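You operate a simulated robot arm through the tools that you are given. There is no shell and no other tool. Be economical: measure what you need, move in short steps, check, and stop when the job is done.

The job below is to be done with a simulated robot arm. You get a single attempt, and the scene is never put back.

JOB
Put the brown filter cartridge from the top of the flat table on top of the job card with yellow band.

The check looks at the end state, three seconds after you hand in, the way a careful person would. Anything else that was tipped, shoved, dropped, spilled or broken makes it a failure.

ROBOT AND FRAMES
A 6-joint arm with a two-finger parallel gripper, fixed in place. Base frame: the origin is at the foot of the arm, x ahead of it, y to its left, z up; the work surface is at about z = 0. Readings come in m, degrees, newtons and seconds.
With the tool pointing down near the work surface it reaches from about 0.14 to 0.58 m from the base axis. Its first joint turns from -66.0 to 66.0 degrees. Payload 2.1 kg.
The TCP is the grasp point between the finger pads, 0.03 m short of the fingertips. In the tool frame z runs along the fingers and y along their closing line. The gripper opens to 0.094 m. The fingers are 0.028 m wide and 0.01 m thick; the gripper's body (0.05 by 0.096 m) begins 0.055 m behind the TCP.
Orientation is that of the tool frame in the base frame, as [roll, pitch, yaw] about the fixed x, y, z axes, in that order (R = Rz(yaw) Ry(pitch) Rx(roll)). With the fingers straight down and closing along the base's y, the tool's x points along the base's -x, its y along +y and its z along -z.

CONTROLS
- The arm moves only by the tool drive_tool. Its argument "moves" is a list of rows, each a list of 3 entries, a list of its own where there are three numbers: the shift along the tool's x, y, z in cm, then the turn about the tool's z in degrees, then the finger opening in cm, from 0 to 9.4. In form: [[[tx, ty, tz], twist, jaw], ...]. A call has 1 to 10 rows; each row is the pose to reach, as a shift and turn from the pose commanded when the call began, along the tool's axes at that moment. Rows are played at 5 a second. More than 0.05 m and 8.6 degrees between two rows, or a gripper value outside its range, and nothing of the call is played. A pose out of reach is approached as far as the arm can. The call stops where the force on the tool passes 40 N (or 10 N more than at its start, if that is more) or the arm is blocked; 0.2 s more then pass. Each finger travels about 0.072 m/s and halts on what it meets, pressing with about 29 N; the grip force reading is that of the motor and also rises with nothing between the fingers. The clock runs only during rows and for 0.2 s after the last one: add rows that repeat a pose to give the fingers time. It gives the time, the measured TCP pose, the force on the tool (base axes), the opening and the grip force at its end, in the units of the frame above (readings bear some noise).
- Cameras (640 x 400 px; columns grow to the right, rows downward): "scene" is fixed at [0.0592, -0.3734, 0.4819]; the picture's right is [0.75, -0.66, 0.00], its down [-0.39, -0.45, -0.80] and it looks along [0.53, 0.61, -0.59] (base axes); focal length 243 px, centre (320, 200). "wrist" rides on the gripper at [0.076, 0.014, -0.103] in the tool frame; the picture's right is [-0.18, 0.98, 0.00], its down [-0.75, -0.14, -0.64] and it looks along [-0.63, -0.12, 0.77] (tool axes); focal length 243 px, centre (320, 200). There is no depth. A picture from a camera that has moved, and an enlarged one, comes with that camera's place and axes in the base frame and with its lens.
- get_image(camera): a new picture of that camera. The clock stands still meanwhile.
- enlarge(camera, box): a new picture of the part [left, top, right, bottom] of that camera's present view, enlarged. The clock stands still meanwhile.
- job_done(): hands the job in; it is judged then, once.

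Go step by step. Nothing tells you positions but the pictures and the camera data: compare them with the known pose of the tool, close in by small moves and look again before you grip or let go. The budget is 90 turns and 46 pictures, counting those below and the enlarged ones. Unless the task says otherwise, let go and move clear before handing in, and close with one line.

The tools are called after "Request:" as name(argument=value, ...) on one line, values as JSON. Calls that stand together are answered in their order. drive_tool: Moves the arm, as the interface text tells. Its arguments: {"type":"object","properties":{"moves":{"type":"array"}},"required":["moves"]} The other tools are called the same way: get_image (camera) takes a picture; enlarge (camera, box) takes an enlarged picture of a part of a camera's view; job_done () hands the job in.

At the start:

```text
time: 0.0
ee_pos: [0.3035, -0.0311, 0.2661]
orientation: [-180.0, 0.0, -180.0]
wrist_force: [0.6, -0.3, -0.2]
opening: 0.0939
finger_force: 0.1
```

scene: 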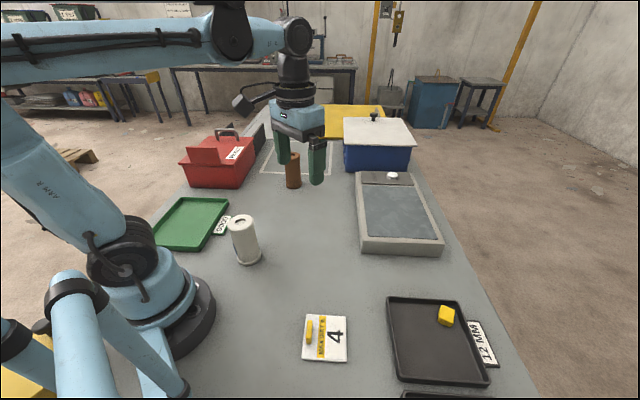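
wrist: 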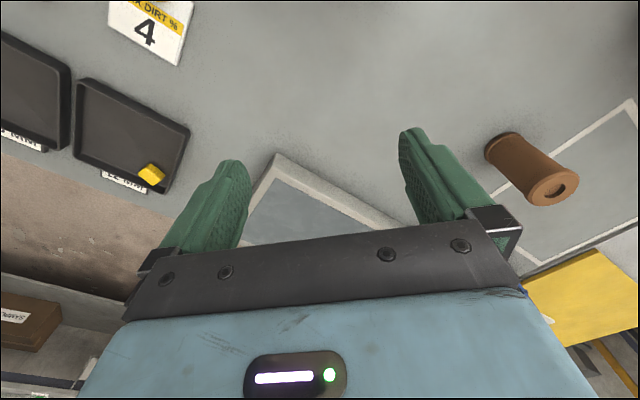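

The brown cartridge stands near the white outline at roughly (0.47, 0.25), and the card with the yellow band is at roughly (0.21, -0.22) with something small and yellow on it. I'll look closer at both.

Request:
enlarge(camera="scene", box=[240, 110, 360, 210])

Request:
enlarge(camera="scene", box=[270, 290, 390, 390])

Request:
enlarge(camera="wrist", box=[440, 90, 640, 240])

```text
4.00 times, centred on (300, 160) of scene
camera zoom: at [0.0592, -0.3734, 0.4819], right [0.75, -0.66, 0.0], down [-0.39, -0.45, -0.8], along [0.53, 0.61, -0.59], focal length 971 px, centre (400, 360)
```

zoom: 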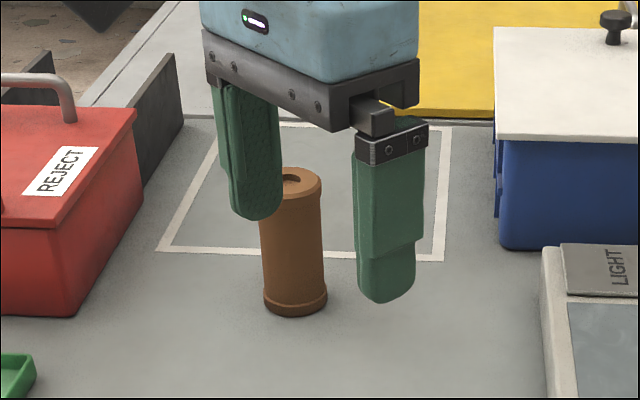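

```text
4.00 times, centred on (330, 340) of scene
camera zoom: at [0.0592, -0.3734, 0.4819], right [0.75, -0.66, 0.0], down [-0.39, -0.45, -0.8], along [0.53, 0.61, -0.59], focal length 971 px, centre (280, -360)
```

zoom: 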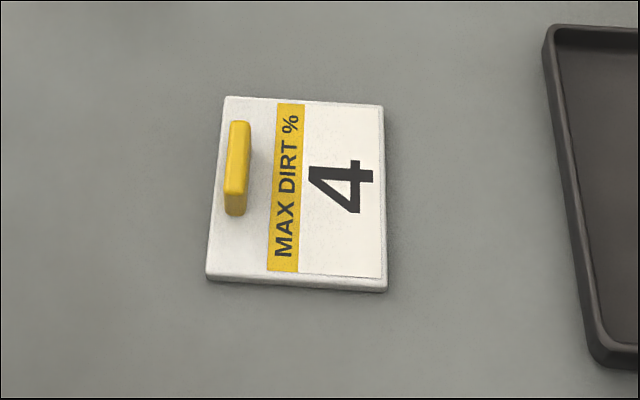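

```text
2.67 times, centred on (540, 165) of wrist
camera zoom: at [0.2274, -0.0169, 0.3691], right [0.18, 0.98, 0.0], down [0.75, -0.14, 0.64], along [0.63, -0.12, -0.77], focal length 647 px, centre (-267, 293)
```

zoom: 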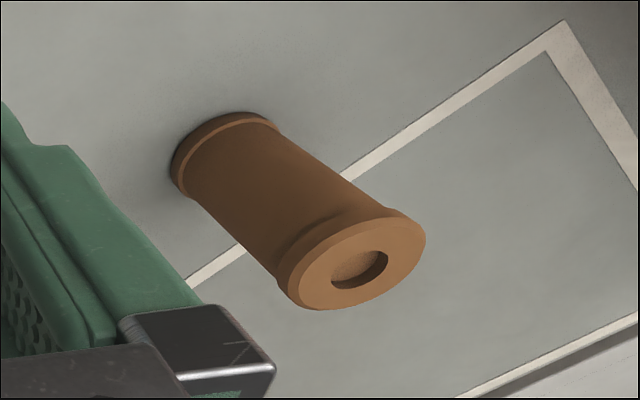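

The cartridge stands upright at about (0.476, 0.252), about 5.5 cm across and 11 cm tall. The card is a thin plate with a raised yellow tab at one end. I'll move above the cartridge at the current height and look again.

Request:
drive_tool(moves=[[[-2.1, 3.5, 0], 0, 9.4], [[-4.3, 7.0, 0], 0, 9.4], [[-6.5, 10.6, 0], 0, 9.4], [[-8.6, 14.1, 0], 0, 9.4], [[-10.8, 17.7, 0], 0, 9.4], [[-12.9, 21.2, 0], 0, 9.4], [[-15.1, 24.8, 0], 0, 9.4], [[-17.2, 28.3, 0], 0, 9.4], [[-17.2, 28.3, 0], 0, 9.4]])

Request:
get_image(camera="wrist")

Request:
get_image(camera="scene")

```text
time: 2.0
ee_pos: [0.4685, 0.244, 0.2682]
orientation: [-179.9, -0.1, -179.9]
wrist_force: [0.1, -0.2, -1.1]
opening: 0.0938
finger_force: 0.0
out of reach, approached as far as the arm can: row 8, 9
```

```text
40 pictures are left
camera wrist: at [0.3937, 0.2582, 0.3698], right [0.18, 0.98, 0.0], down [0.75, -0.14, 0.64], along [0.63, -0.12, -0.77], focal length 243 px, centre (320, 200)
```

wrist: 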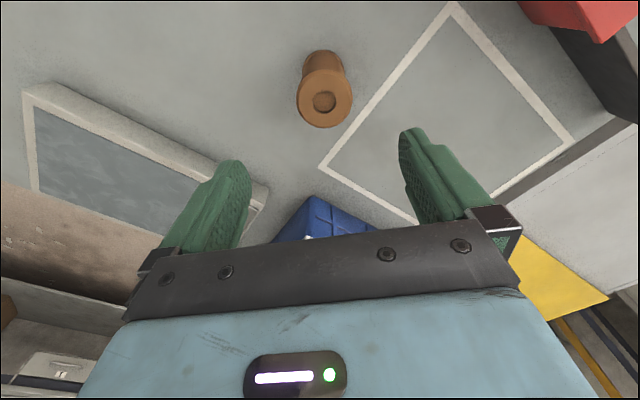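

```text
39 pictures are left
```

scene: 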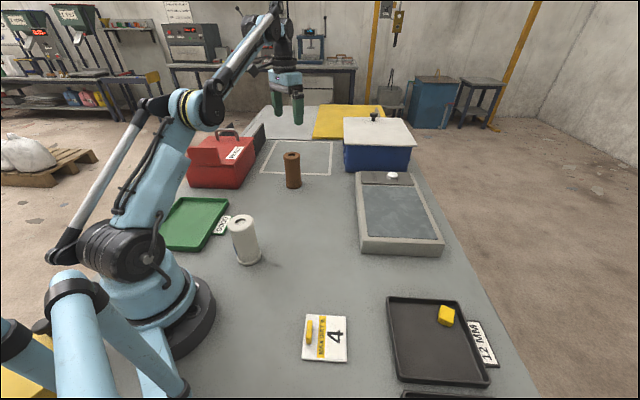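

The cartridge now lies just about under the tool, at roughly (0.470, 0.248); the arm is at the edge of its reach at this height. I'll descend partway and look again.

Request:
drive_tool(moves=[[[0, 0, 4], 0, 9.4], [[0, 0, 8], 0, 9.4], [[0, 0, 8], 0, 9.4]])

Request:
get_image(camera="wrist")

Request:
enlarge(camera="scene", box=[240, 110, 360, 210])

```text
time: 2.8
ee_pos: [0.4706, 0.243, 0.1863]
orientation: [-179.9, -0.1, -180.0]
wrist_force: [0.1, 0.2, 0.2]
opening: 0.0939
finger_force: 0.1
```

```text
38 pictures are left
camera wrist: at [0.3938, 0.2572, 0.2884], right [0.18, 0.98, 0.0], down [0.75, -0.14, 0.64], along [0.63, -0.12, -0.77], focal length 243 px, centre (320, 200)
```

wrist: 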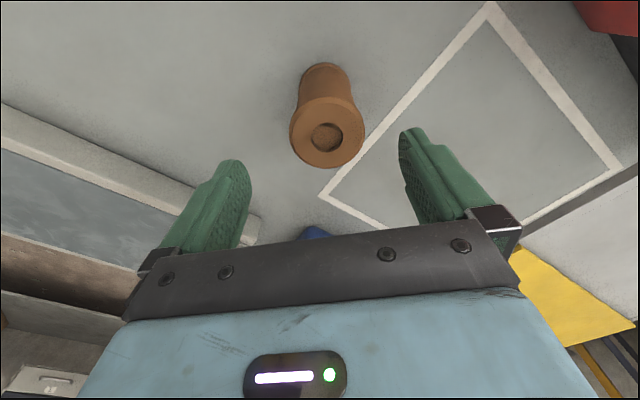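

```text
4.00 times, centred on (300, 160) of scene
camera zoom: at [0.0592, -0.3734, 0.4819], right [0.75, -0.66, 0.0], down [-0.39, -0.45, -0.8], along [0.53, 0.61, -0.59], focal length 971 px, centre (400, 360)
```

zoom: 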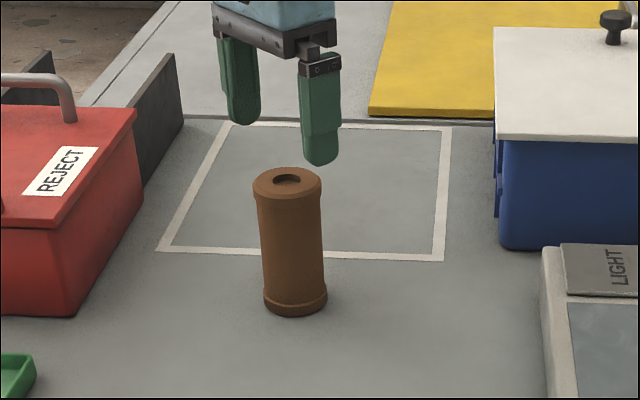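

The cartridge axis comes out at about (0.472, 0.248), a few millimetres to the left of the tool. I'll go down with the fingers straddling it and check before gripping.

Request:
drive_tool(moves=[[[0, 0.4, 2], 0, 9.4], [[0, 0.4, 5], 0, 9.4], [[0, 0.4, 8], 0, 9.4], [[0, 0.4, 8], 0, 9.4]])

Request:
get_image(camera="wrist")

Request:
enlarge(camera="scene", box=[240, 110, 360, 210])

```text
time: 3.8
ee_pos: [0.4695, 0.2476, 0.1076]
orientation: [-179.8, 0.1, 179.9]
wrist_force: [1.4, 0.1, 0.2]
opening: 0.0942
finger_force: 0.0
```

```text
36 pictures are left
camera wrist: at [0.3939, 0.2612, 0.2086], right [0.18, 0.98, 0.0], down [0.75, -0.14, 0.64], along [0.63, -0.12, -0.77], focal length 243 px, centre (320, 200)
```

wrist: 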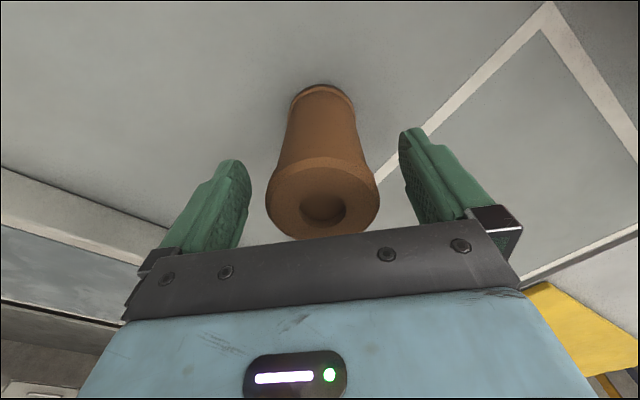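

```text
4.00 times, centred on (300, 160) of scene
camera zoom: at [0.0592, -0.3734, 0.4819], right [0.75, -0.66, 0.0], down [-0.39, -0.45, -0.8], along [0.53, 0.61, -0.59], focal length 971 px, centre (400, 360)
```

zoom: 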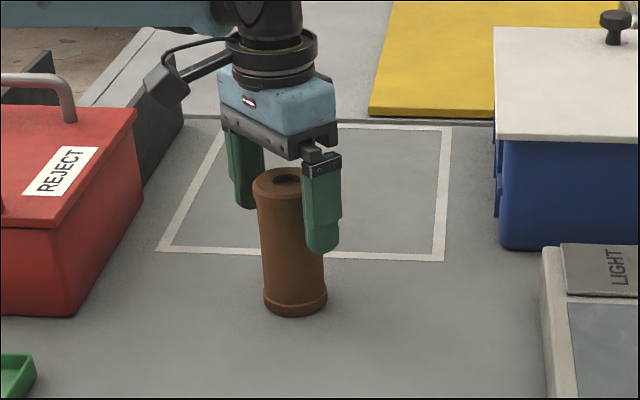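

Top is centred at about (0.474, 0.247) with height about 0.107. I'll shift 4 mm forward and lower to grip height, then close.

Request:
drive_tool(moves=[[[-0.4, 0, 1], 0, 9.4], [[-0.4, 0, 3], 0, 9.4], [[-0.4, 0, 4.2], 0, 9.4], [[-0.4, 0, 4.2], 0, 9.4]])

Request:
get_image(camera="wrist")

```text
time: 4.8
ee_pos: [0.4746, 0.2469, 0.0644]
orientation: [-179.9, 0.1, 180.0]
wrist_force: [0.4, 0.0, 13.3]
opening: 0.0939
finger_force: 0.0
```

```text
34 pictures are left
camera wrist: at [0.3981, 0.2612, 0.167], right [0.18, 0.98, 0.0], down [0.75, -0.14, 0.64], along [0.63, -0.12, -0.77], focal length 243 px, centre (320, 200)
```

wrist: 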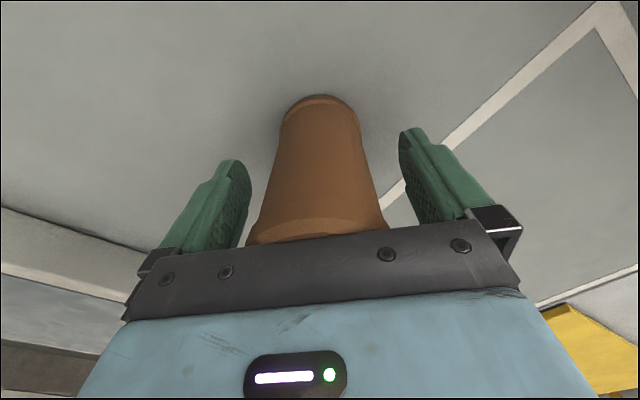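

There is 13 N upward force, so the gripper body is just touching the cartridge top (height about 0.12). I'll raise 1 cm before closing.

Request:
drive_tool(moves=[[[0, 0, -0.5], 0, 9.4], [[0, 0, -1.0], 0, 9.4], [[0, 0, -1.0], 0, 9.4]])

Request:
enlarge(camera="scene", box=[240, 110, 360, 210])

```text
time: 5.6
ee_pos: [0.4725, 0.247, 0.0749]
orientation: [-179.9, 0.1, 180.0]
wrist_force: [-0.1, -0.8, -0.2]
opening: 0.094
finger_force: 0.0
```

```text
4.00 times, centred on (300, 160) of scene
camera zoom: at [0.0592, -0.3734, 0.4819], right [0.75, -0.66, 0.0], down [-0.39, -0.45, -0.8], along [0.53, 0.61, -0.59], focal length 971 px, centre (400, 360)
```

zoom: 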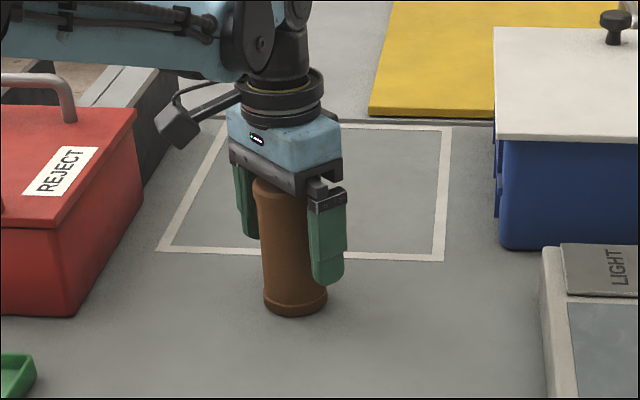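

Contact is free now. With height 0.12 the axis is nearer x ≈ 0.469, so I'll shift back 3 mm and close.

Request:
drive_tool(moves=[[[0.3, 0, 0], 0, 9.4], [[0.3, 0, 0], 0, 7.5], [[0.3, 0, 0], 0, 6], [[0.3, 0, 0], 0, 5], [[0.3, 0, 0], 0, 4], [[0.3, 0, 0], 0, 4], [[0.3, 0, 0], 0, 4]])

Request:
get_image(camera="wrist")

```text
time: 7.2
ee_pos: [0.4696, 0.2476, 0.0748]
orientation: [-179.9, 0.0, -180.0]
wrist_force: [0.7, 1.7, 0.8]
opening: 0.0576
finger_force: 28.8
```

```text
32 pictures are left
camera wrist: at [0.395, 0.261, 0.1769], right [0.18, 0.98, 0.0], down [0.75, -0.14, 0.64], along [0.63, -0.12, -0.77], focal length 243 px, centre (320, 200)
```

wrist: 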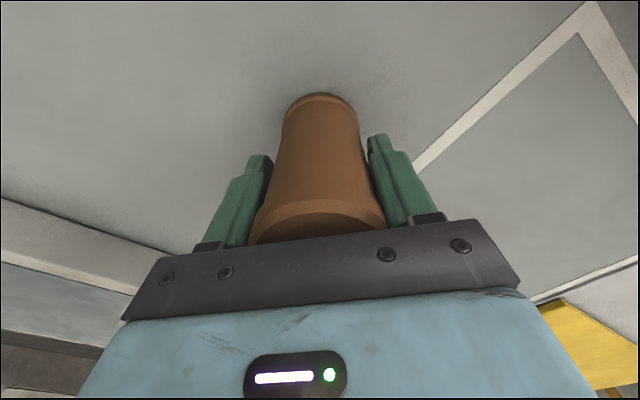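

The fingers hold the cartridge at a 5.76 cm opening. I'll lift it straight up slowly and check the hold.

Request:
drive_tool(moves=[[[0, 0, -2], 0, 4], [[0, 0, -5], 0, 4], [[0, 0, -8], 0, 4], [[0, 0, -11], 0, 4], [[0, 0, -14], 0, 4], [[0, 0, -14], 0, 4]])

Request:
get_image(camera="scene")

```text
time: 8.6
ee_pos: [0.4696, 0.2463, 0.2147]
orientation: [-179.9, 0.0, 180.0]
wrist_force: [0.2, -0.4, -1.4]
opening: 0.0577
finger_force: 29.4
```

```text
31 pictures are left
```

scene: 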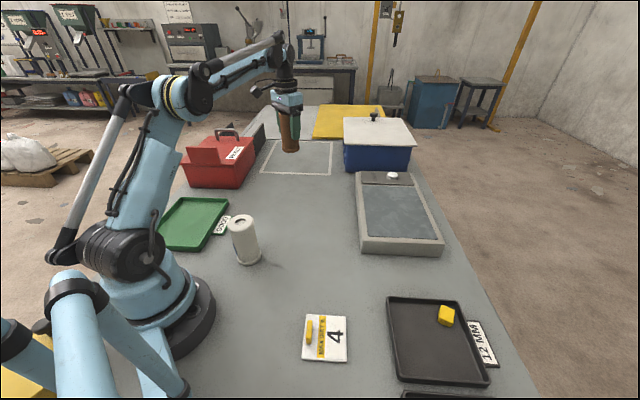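

The hold is good; the cartridge bottom is about 0.14 above the table. The card works out as about 8 x 8 cm, turned 45°, centred near (0.209, -0.217), with its tab on the far-left edge. I'll carry the cartridge halfway, then near it.

Request:
drive_tool(moves=[[[1.6, -2.9, 0], 0, 4], [[3.2, -5.9, 0], 0, 4], [[4.8, -8.8, 0], 0, 4], [[6.4, -11.8, 0], 0, 4], [[8.0, -14.7, 0], 0, 4], [[9.6, -17.6, 0], 0, 4], [[11.2, -20.6, 0], 0, 4], [[12.8, -23.5, 0], 0, 4], [[12.8, -23.5, 0], 0, 4]])

Request:
get_image(camera="wrist")

```text
time: 10.6
ee_pos: [0.3426, 0.013, 0.2154]
orientation: [-179.9, 0.0, 180.0]
wrist_force: [-0.2, -0.7, -2.5]
opening: 0.0578
finger_force: 28.6
```

```text
30 pictures are left
camera wrist: at [0.2673, 0.0266, 0.3172], right [0.18, 0.98, 0.0], down [0.75, -0.14, 0.64], along [0.63, -0.12, -0.77], focal length 243 px, centre (320, 200)
```

wrist: 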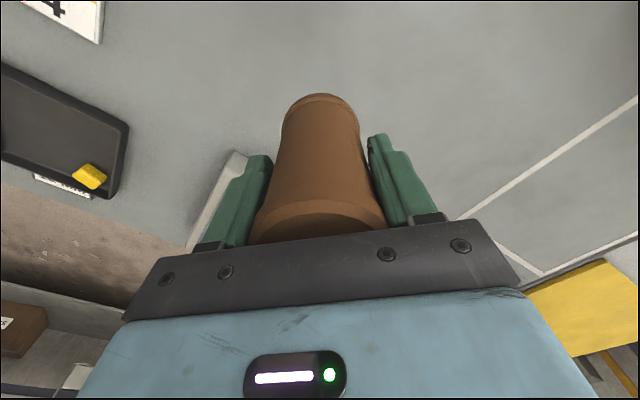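

All steady. Continuing to above the card.

Request:
drive_tool(moves=[[[1.6, -2.9, 0], 0, 4], [[3.2, -5.9, 0], 0, 4], [[4.8, -8.8, 0], 0, 4], [[6.4, -11.8, 0], 0, 4], [[8.0, -14.7, 0], 0, 4], [[9.7, -17.6, 0], 0, 4], [[11.3, -20.6, 0], 0, 4], [[13.0, -23.7, 0], 0, 4], [[13.0, -23.7, 0], 0, 4]])

Request:
get_image(camera="wrist")

Request:
get_image(camera="scene")

```text
time: 12.6
ee_pos: [0.2135, -0.225, 0.2141]
orientation: [-179.9, 0.1, 180.0]
wrist_force: [0.0, 0.4, -2.3]
opening: 0.0576
finger_force: 28.7
```

```text
29 pictures are left
camera wrist: at [0.1366, -0.2112, 0.3167], right [0.18, 0.98, 0.0], down [0.75, -0.14, 0.64], along [0.63, -0.12, -0.77], focal length 243 px, centre (320, 200)
```

wrist: 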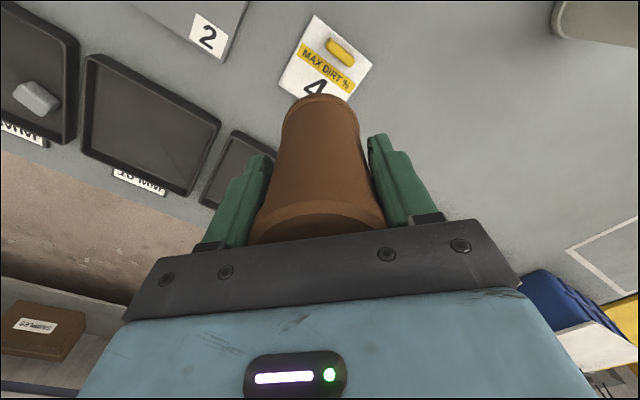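

```text
28 pictures are left
```

scene: 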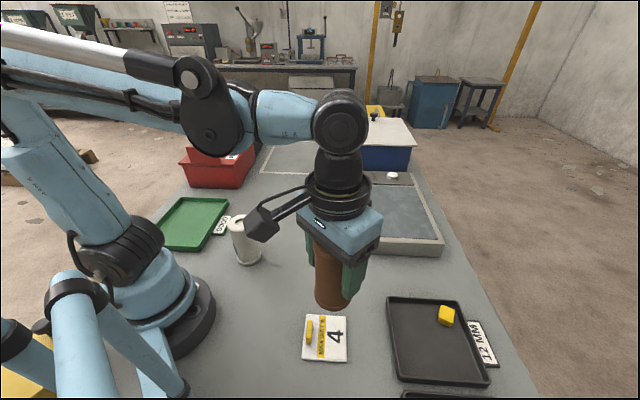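

Both cameras agree: the card is centred near (0.207, -0.219), turned 45°. I'll enlarge the wrist view to size up the tab and the free area.

Request:
enlarge(camera="wrist", box=[260, 0, 400, 110])

Request:
enlarge(camera="scene", box=[270, 270, 390, 370])

```text
3.64 times, centred on (330, 55) of wrist
camera zoom: at [0.1366, -0.2112, 0.3167], right [0.18, 0.98, 0.0], down [0.75, -0.14, 0.64], along [0.63, -0.12, -0.77], focal length 882 px, centre (284, 727)
```

zoom: 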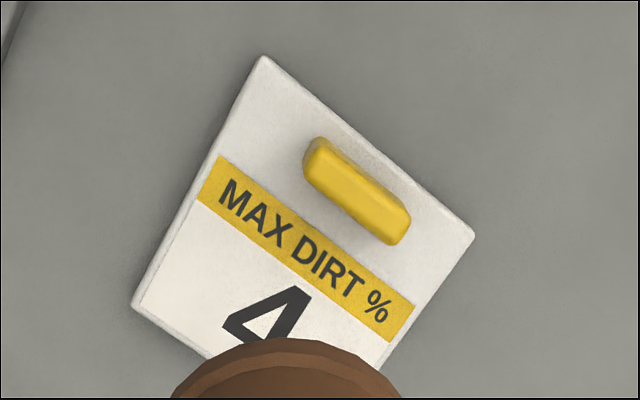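

```text
4.00 times, centred on (330, 320) of scene
camera zoom: at [0.0592, -0.3735, 0.4819], right [0.75, -0.66, 0.0], down [-0.39, -0.45, -0.8], along [0.53, 0.61, -0.59], focal length 971 px, centre (280, -280)
```

zoom: 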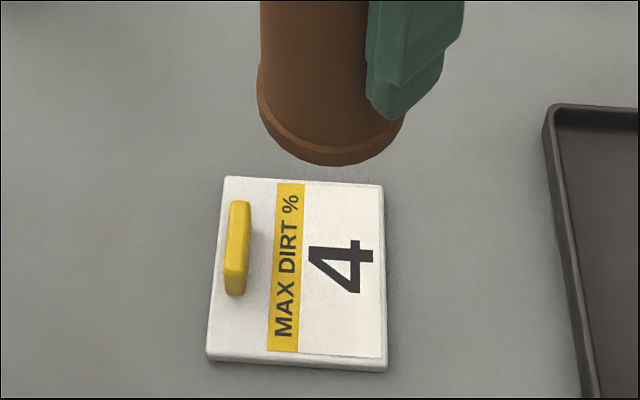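

The cartridge axis sits about 4 mm ahead of the TCP, which puts it about 1 cm off the card centre on the side away from the tab. That just fits between the tab and the far edge. I'll descend most of the way with a tiny correction and look.

Request:
drive_tool(moves=[[[0.15, -0.15, 3], 0, 4], [[0.15, -0.15, 6], 0, 4], [[0.15, -0.15, 9], 0, 4], [[0.15, -0.15, 10.7], 0, 4], [[0.15, -0.15, 10.7], 0, 4]])

Request:
enlarge(camera="scene", box=[270, 270, 390, 370])

Request:
enlarge(camera="wrist", box=[240, 0, 400, 125])

```text
time: 13.8
ee_pos: [0.2105, -0.226, 0.1085]
orientation: [-179.9, -0.1, 180.0]
wrist_force: [0.6, -0.5, -1.8]
opening: 0.0577
finger_force: 29.2
```

```text
4.00 times, centred on (330, 320) of scene
camera zoom: at [0.0592, -0.3734, 0.4819], right [0.75, -0.66, 0.0], down [-0.39, -0.45, -0.8], along [0.53, 0.61, -0.59], focal length 971 px, centre (280, -280)
```

zoom: 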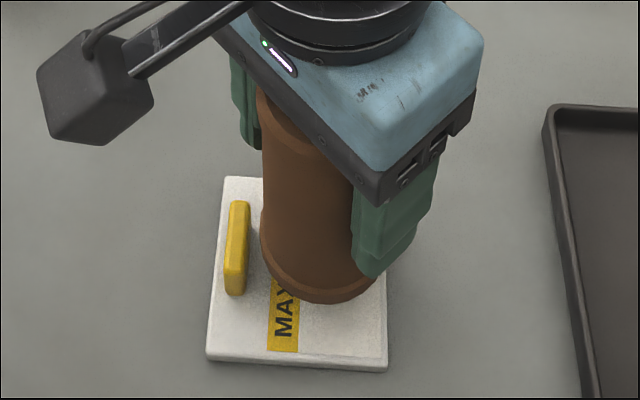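

```text
3.20 times, centred on (320, 62) of wrist
camera zoom: at [0.1352, -0.2125, 0.2097], right [0.18, 0.98, 0.0], down [0.75, -0.14, 0.64], along [0.63, -0.12, -0.77], focal length 776 px, centre (320, 640)
```

zoom: 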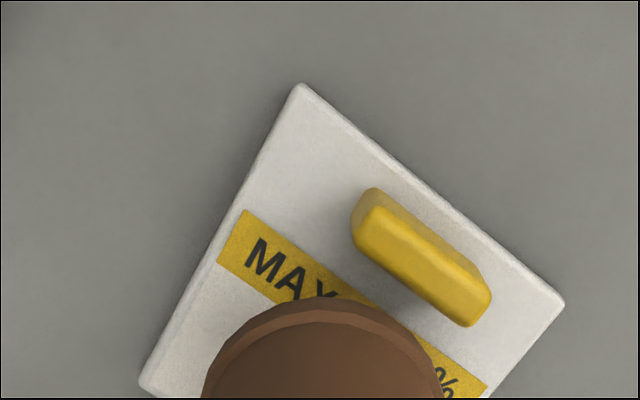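

Projecting straight down, the base will land inside the card, about 5 mm clear of the tab and just inside the far edge. I'll lower it gently to near contact.

Request:
drive_tool(moves=[[[0, 0, 1], 0, 4], [[0, 0, 1.8], 0, 4], [[0, 0, 2.2], 0, 4], [[0, 0, 2.4], 0, 4], [[0, 0, 2.4], 0, 4]])

Request:
enlarge(camera="scene", box=[270, 270, 390, 370])

Request:
enlarge(camera="wrist", box=[200, 0, 440, 150])

```text
time: 15.0
ee_pos: [0.2111, -0.2266, 0.0837]
orientation: [-179.8, 0.0, -180.0]
wrist_force: [0.0, 0.4, -2.5]
opening: 0.0577
finger_force: 29.2
```

```text
4.00 times, centred on (330, 320) of scene
camera zoom: at [0.0592, -0.3734, 0.4819], right [0.75, -0.66, 0.0], down [-0.39, -0.45, -0.8], along [0.53, 0.61, -0.59], focal length 971 px, centre (280, -280)
```

zoom: 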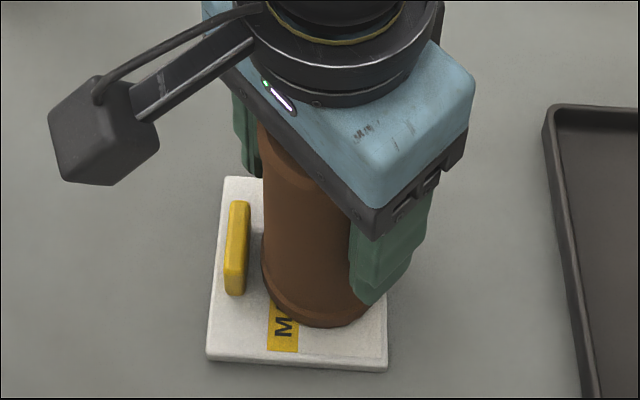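

```text
2.67 times, centred on (320, 75) of wrist
camera zoom: at [0.1354, -0.2125, 0.1861], right [0.18, 0.98, 0.0], down [0.75, -0.14, 0.64], along [0.63, -0.12, -0.77], focal length 647 px, centre (320, 533)
```

zoom: 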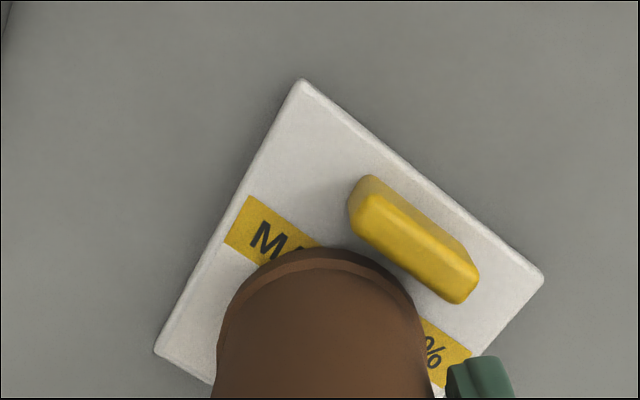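

The base is a few millimetres above the card with clear gaps to the tab. I'll lower in small steps until contact.

Request:
drive_tool(moves=[[[0, 0, 0.1], 0, 4], [[0, 0, 0.2], 0, 4], [[0, 0, 0.2], 0, 4]])

```text
time: 15.8
ee_pos: [0.2112, -0.227, 0.0831]
orientation: [-179.9, 0.0, 180.0]
wrist_force: [-0.7, 1.8, 17.9]
opening: 0.0577
finger_force: 29.1
```

It made contact at 18 N, so the cartridge is standing on the card. I'll ease up 1 mm and check the force before opening.

Request:
drive_tool(moves=[[[0, 0, -0.1], 0, 4], [[0, 0, -0.1], 0, 4]])

Request:
enlarge(camera="scene", box=[270, 270, 390, 370])

```text
time: 16.4
ee_pos: [0.2108, -0.2276, 0.0825]
orientation: [-179.9, 0.0, -180.0]
wrist_force: [0.0, -0.9, -2.7]
opening: 0.0575
finger_force: 28.6
```

```text
4.00 times, centred on (330, 320) of scene
camera zoom: at [0.0592, -0.3735, 0.4819], right [0.75, -0.66, 0.0], down [-0.39, -0.45, -0.8], along [0.53, 0.61, -0.59], focal length 971 px, centre (280, -280)
```

zoom: 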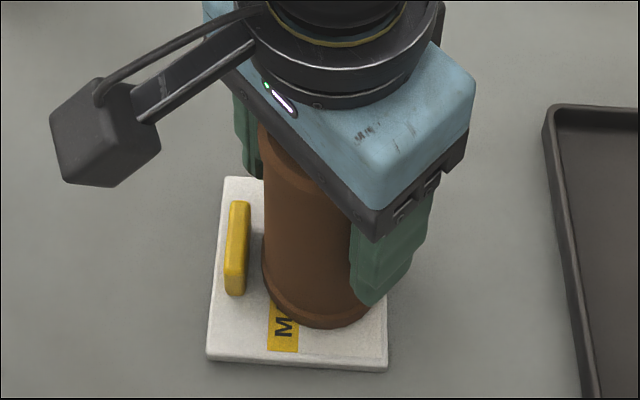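

The cartridge is upright and within a millimetre of the card. I'll lower half a millimetre and open the fingers slowly.

Request:
drive_tool(moves=[[[0, 0, 0.05], 0, 4], [[0, 0, 0.05], 0, 5.8], [[0, 0, 0.05], 0, 6.2], [[0, 0, 0.05], 0, 7], [[0, 0, 0.05], 0, 8.2], [[0, 0, 0.05], 0, 9.4], [[0, 0, 0.05], 0, 9.4]])

Request:
enlarge(camera="scene", box=[250, 250, 410, 370])

Request:
get_image(camera="wrist")

```text
time: 18.0
ee_pos: [0.2114, -0.2267, 0.0825]
orientation: [-179.9, 0.1, -179.9]
wrist_force: [-0.1, -1.1, -0.6]
opening: 0.0942
finger_force: 0.1
```

```text
3.33 times, centred on (330, 310) of scene
camera zoom: at [0.0592, -0.3734, 0.4819], right [0.75, -0.66, 0.0], down [-0.39, -0.45, -0.8], along [0.53, 0.61, -0.59], focal length 809 px, centre (287, -167)
```

zoom: 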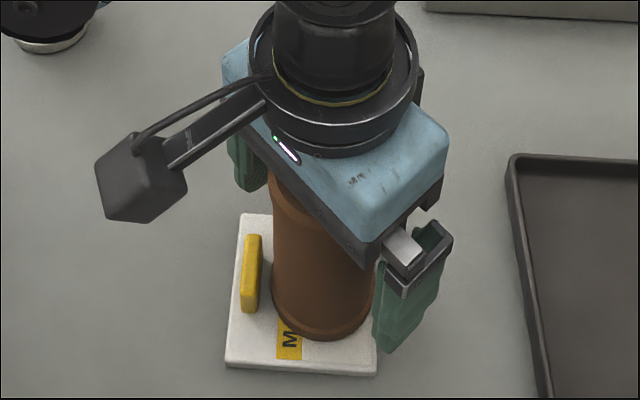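

```text
19 pictures are left
camera wrist: at [0.1356, -0.2127, 0.1848], right [0.18, 0.98, 0.0], down [0.75, -0.14, 0.64], along [0.63, -0.12, -0.77], focal length 243 px, centre (320, 200)
```

wrist: 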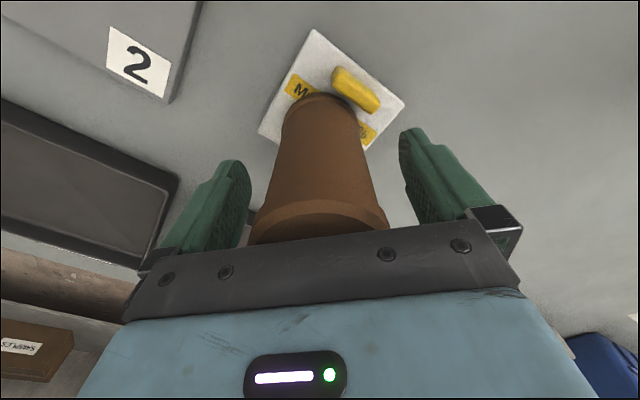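

The fingers are fully open and the cartridge stands freely on the card. I'll rise straight up and check.

Request:
drive_tool(moves=[[[0, 0, -2], 0, 9.4], [[0, 0, -5], 0, 9.4], [[0, 0, -9], 0, 9.4], [[0, 0, -13], 0, 9.4], [[0, 0, -17], 0, 9.4], [[0, 0, -17], 0, 9.4]])

Request:
get_image(camera="scene")

Request:
enlarge(camera="scene", box=[250, 250, 410, 370])

Request:
get_image(camera="wrist")

```text
time: 19.4
ee_pos: [0.2111, -0.2266, 0.2525]
orientation: [-179.9, 0.0, 180.0]
wrist_force: [-0.3, 0.4, 0.6]
opening: 0.0939
finger_force: 0.0
```

```text
18 pictures are left
```

scene: 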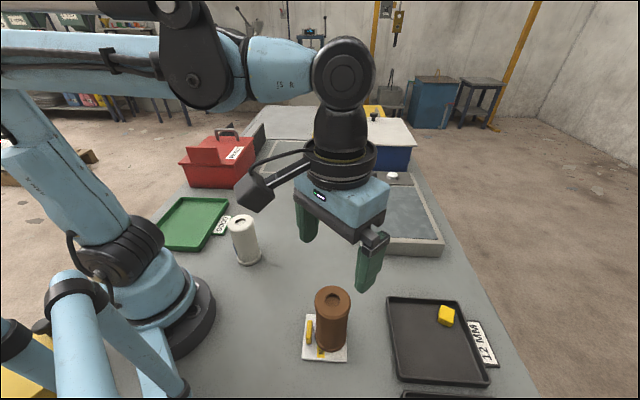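

```text
3.33 times, centred on (330, 310) of scene
camera zoom: at [0.0592, -0.3734, 0.4819], right [0.75, -0.66, 0.0], down [-0.39, -0.45, -0.8], along [0.53, 0.61, -0.59], focal length 809 px, centre (287, -167)
```

zoom: 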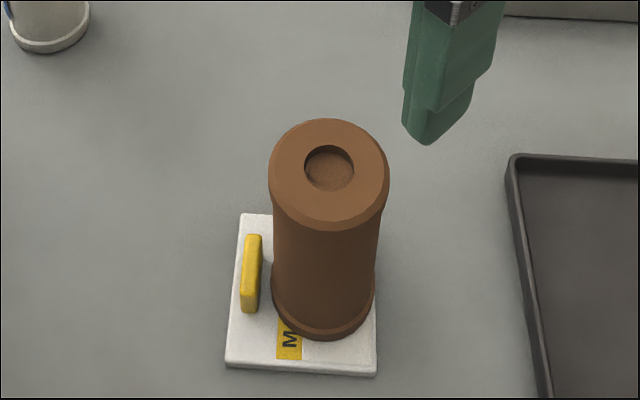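

```text
16 pictures are left
camera wrist: at [0.1355, -0.2124, 0.3552], right [0.18, 0.98, 0.0], down [0.75, -0.14, 0.64], along [0.63, -0.12, -0.77], focal length 243 px, centre (320, 200)
```

wrist: 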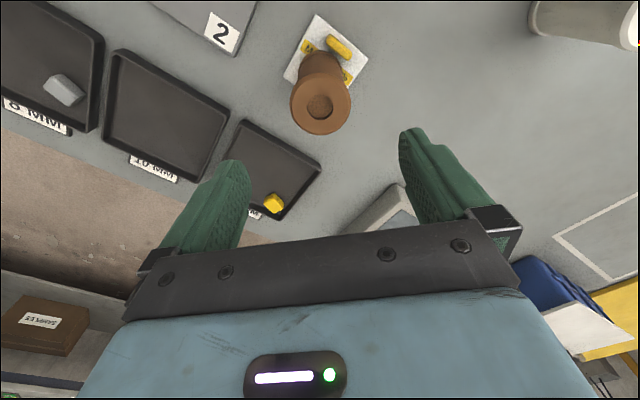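

The cartridge stands upright on the card, clear of the tab. Nothing else has moved and the gripper is clear, so I'm handing in.

Request:
job_done()

```text
The job is handed in.
```

The brown filter cartridge is standing upright on the job card with the yellow band; the gripper is open and clear of it, and the job is handed in.
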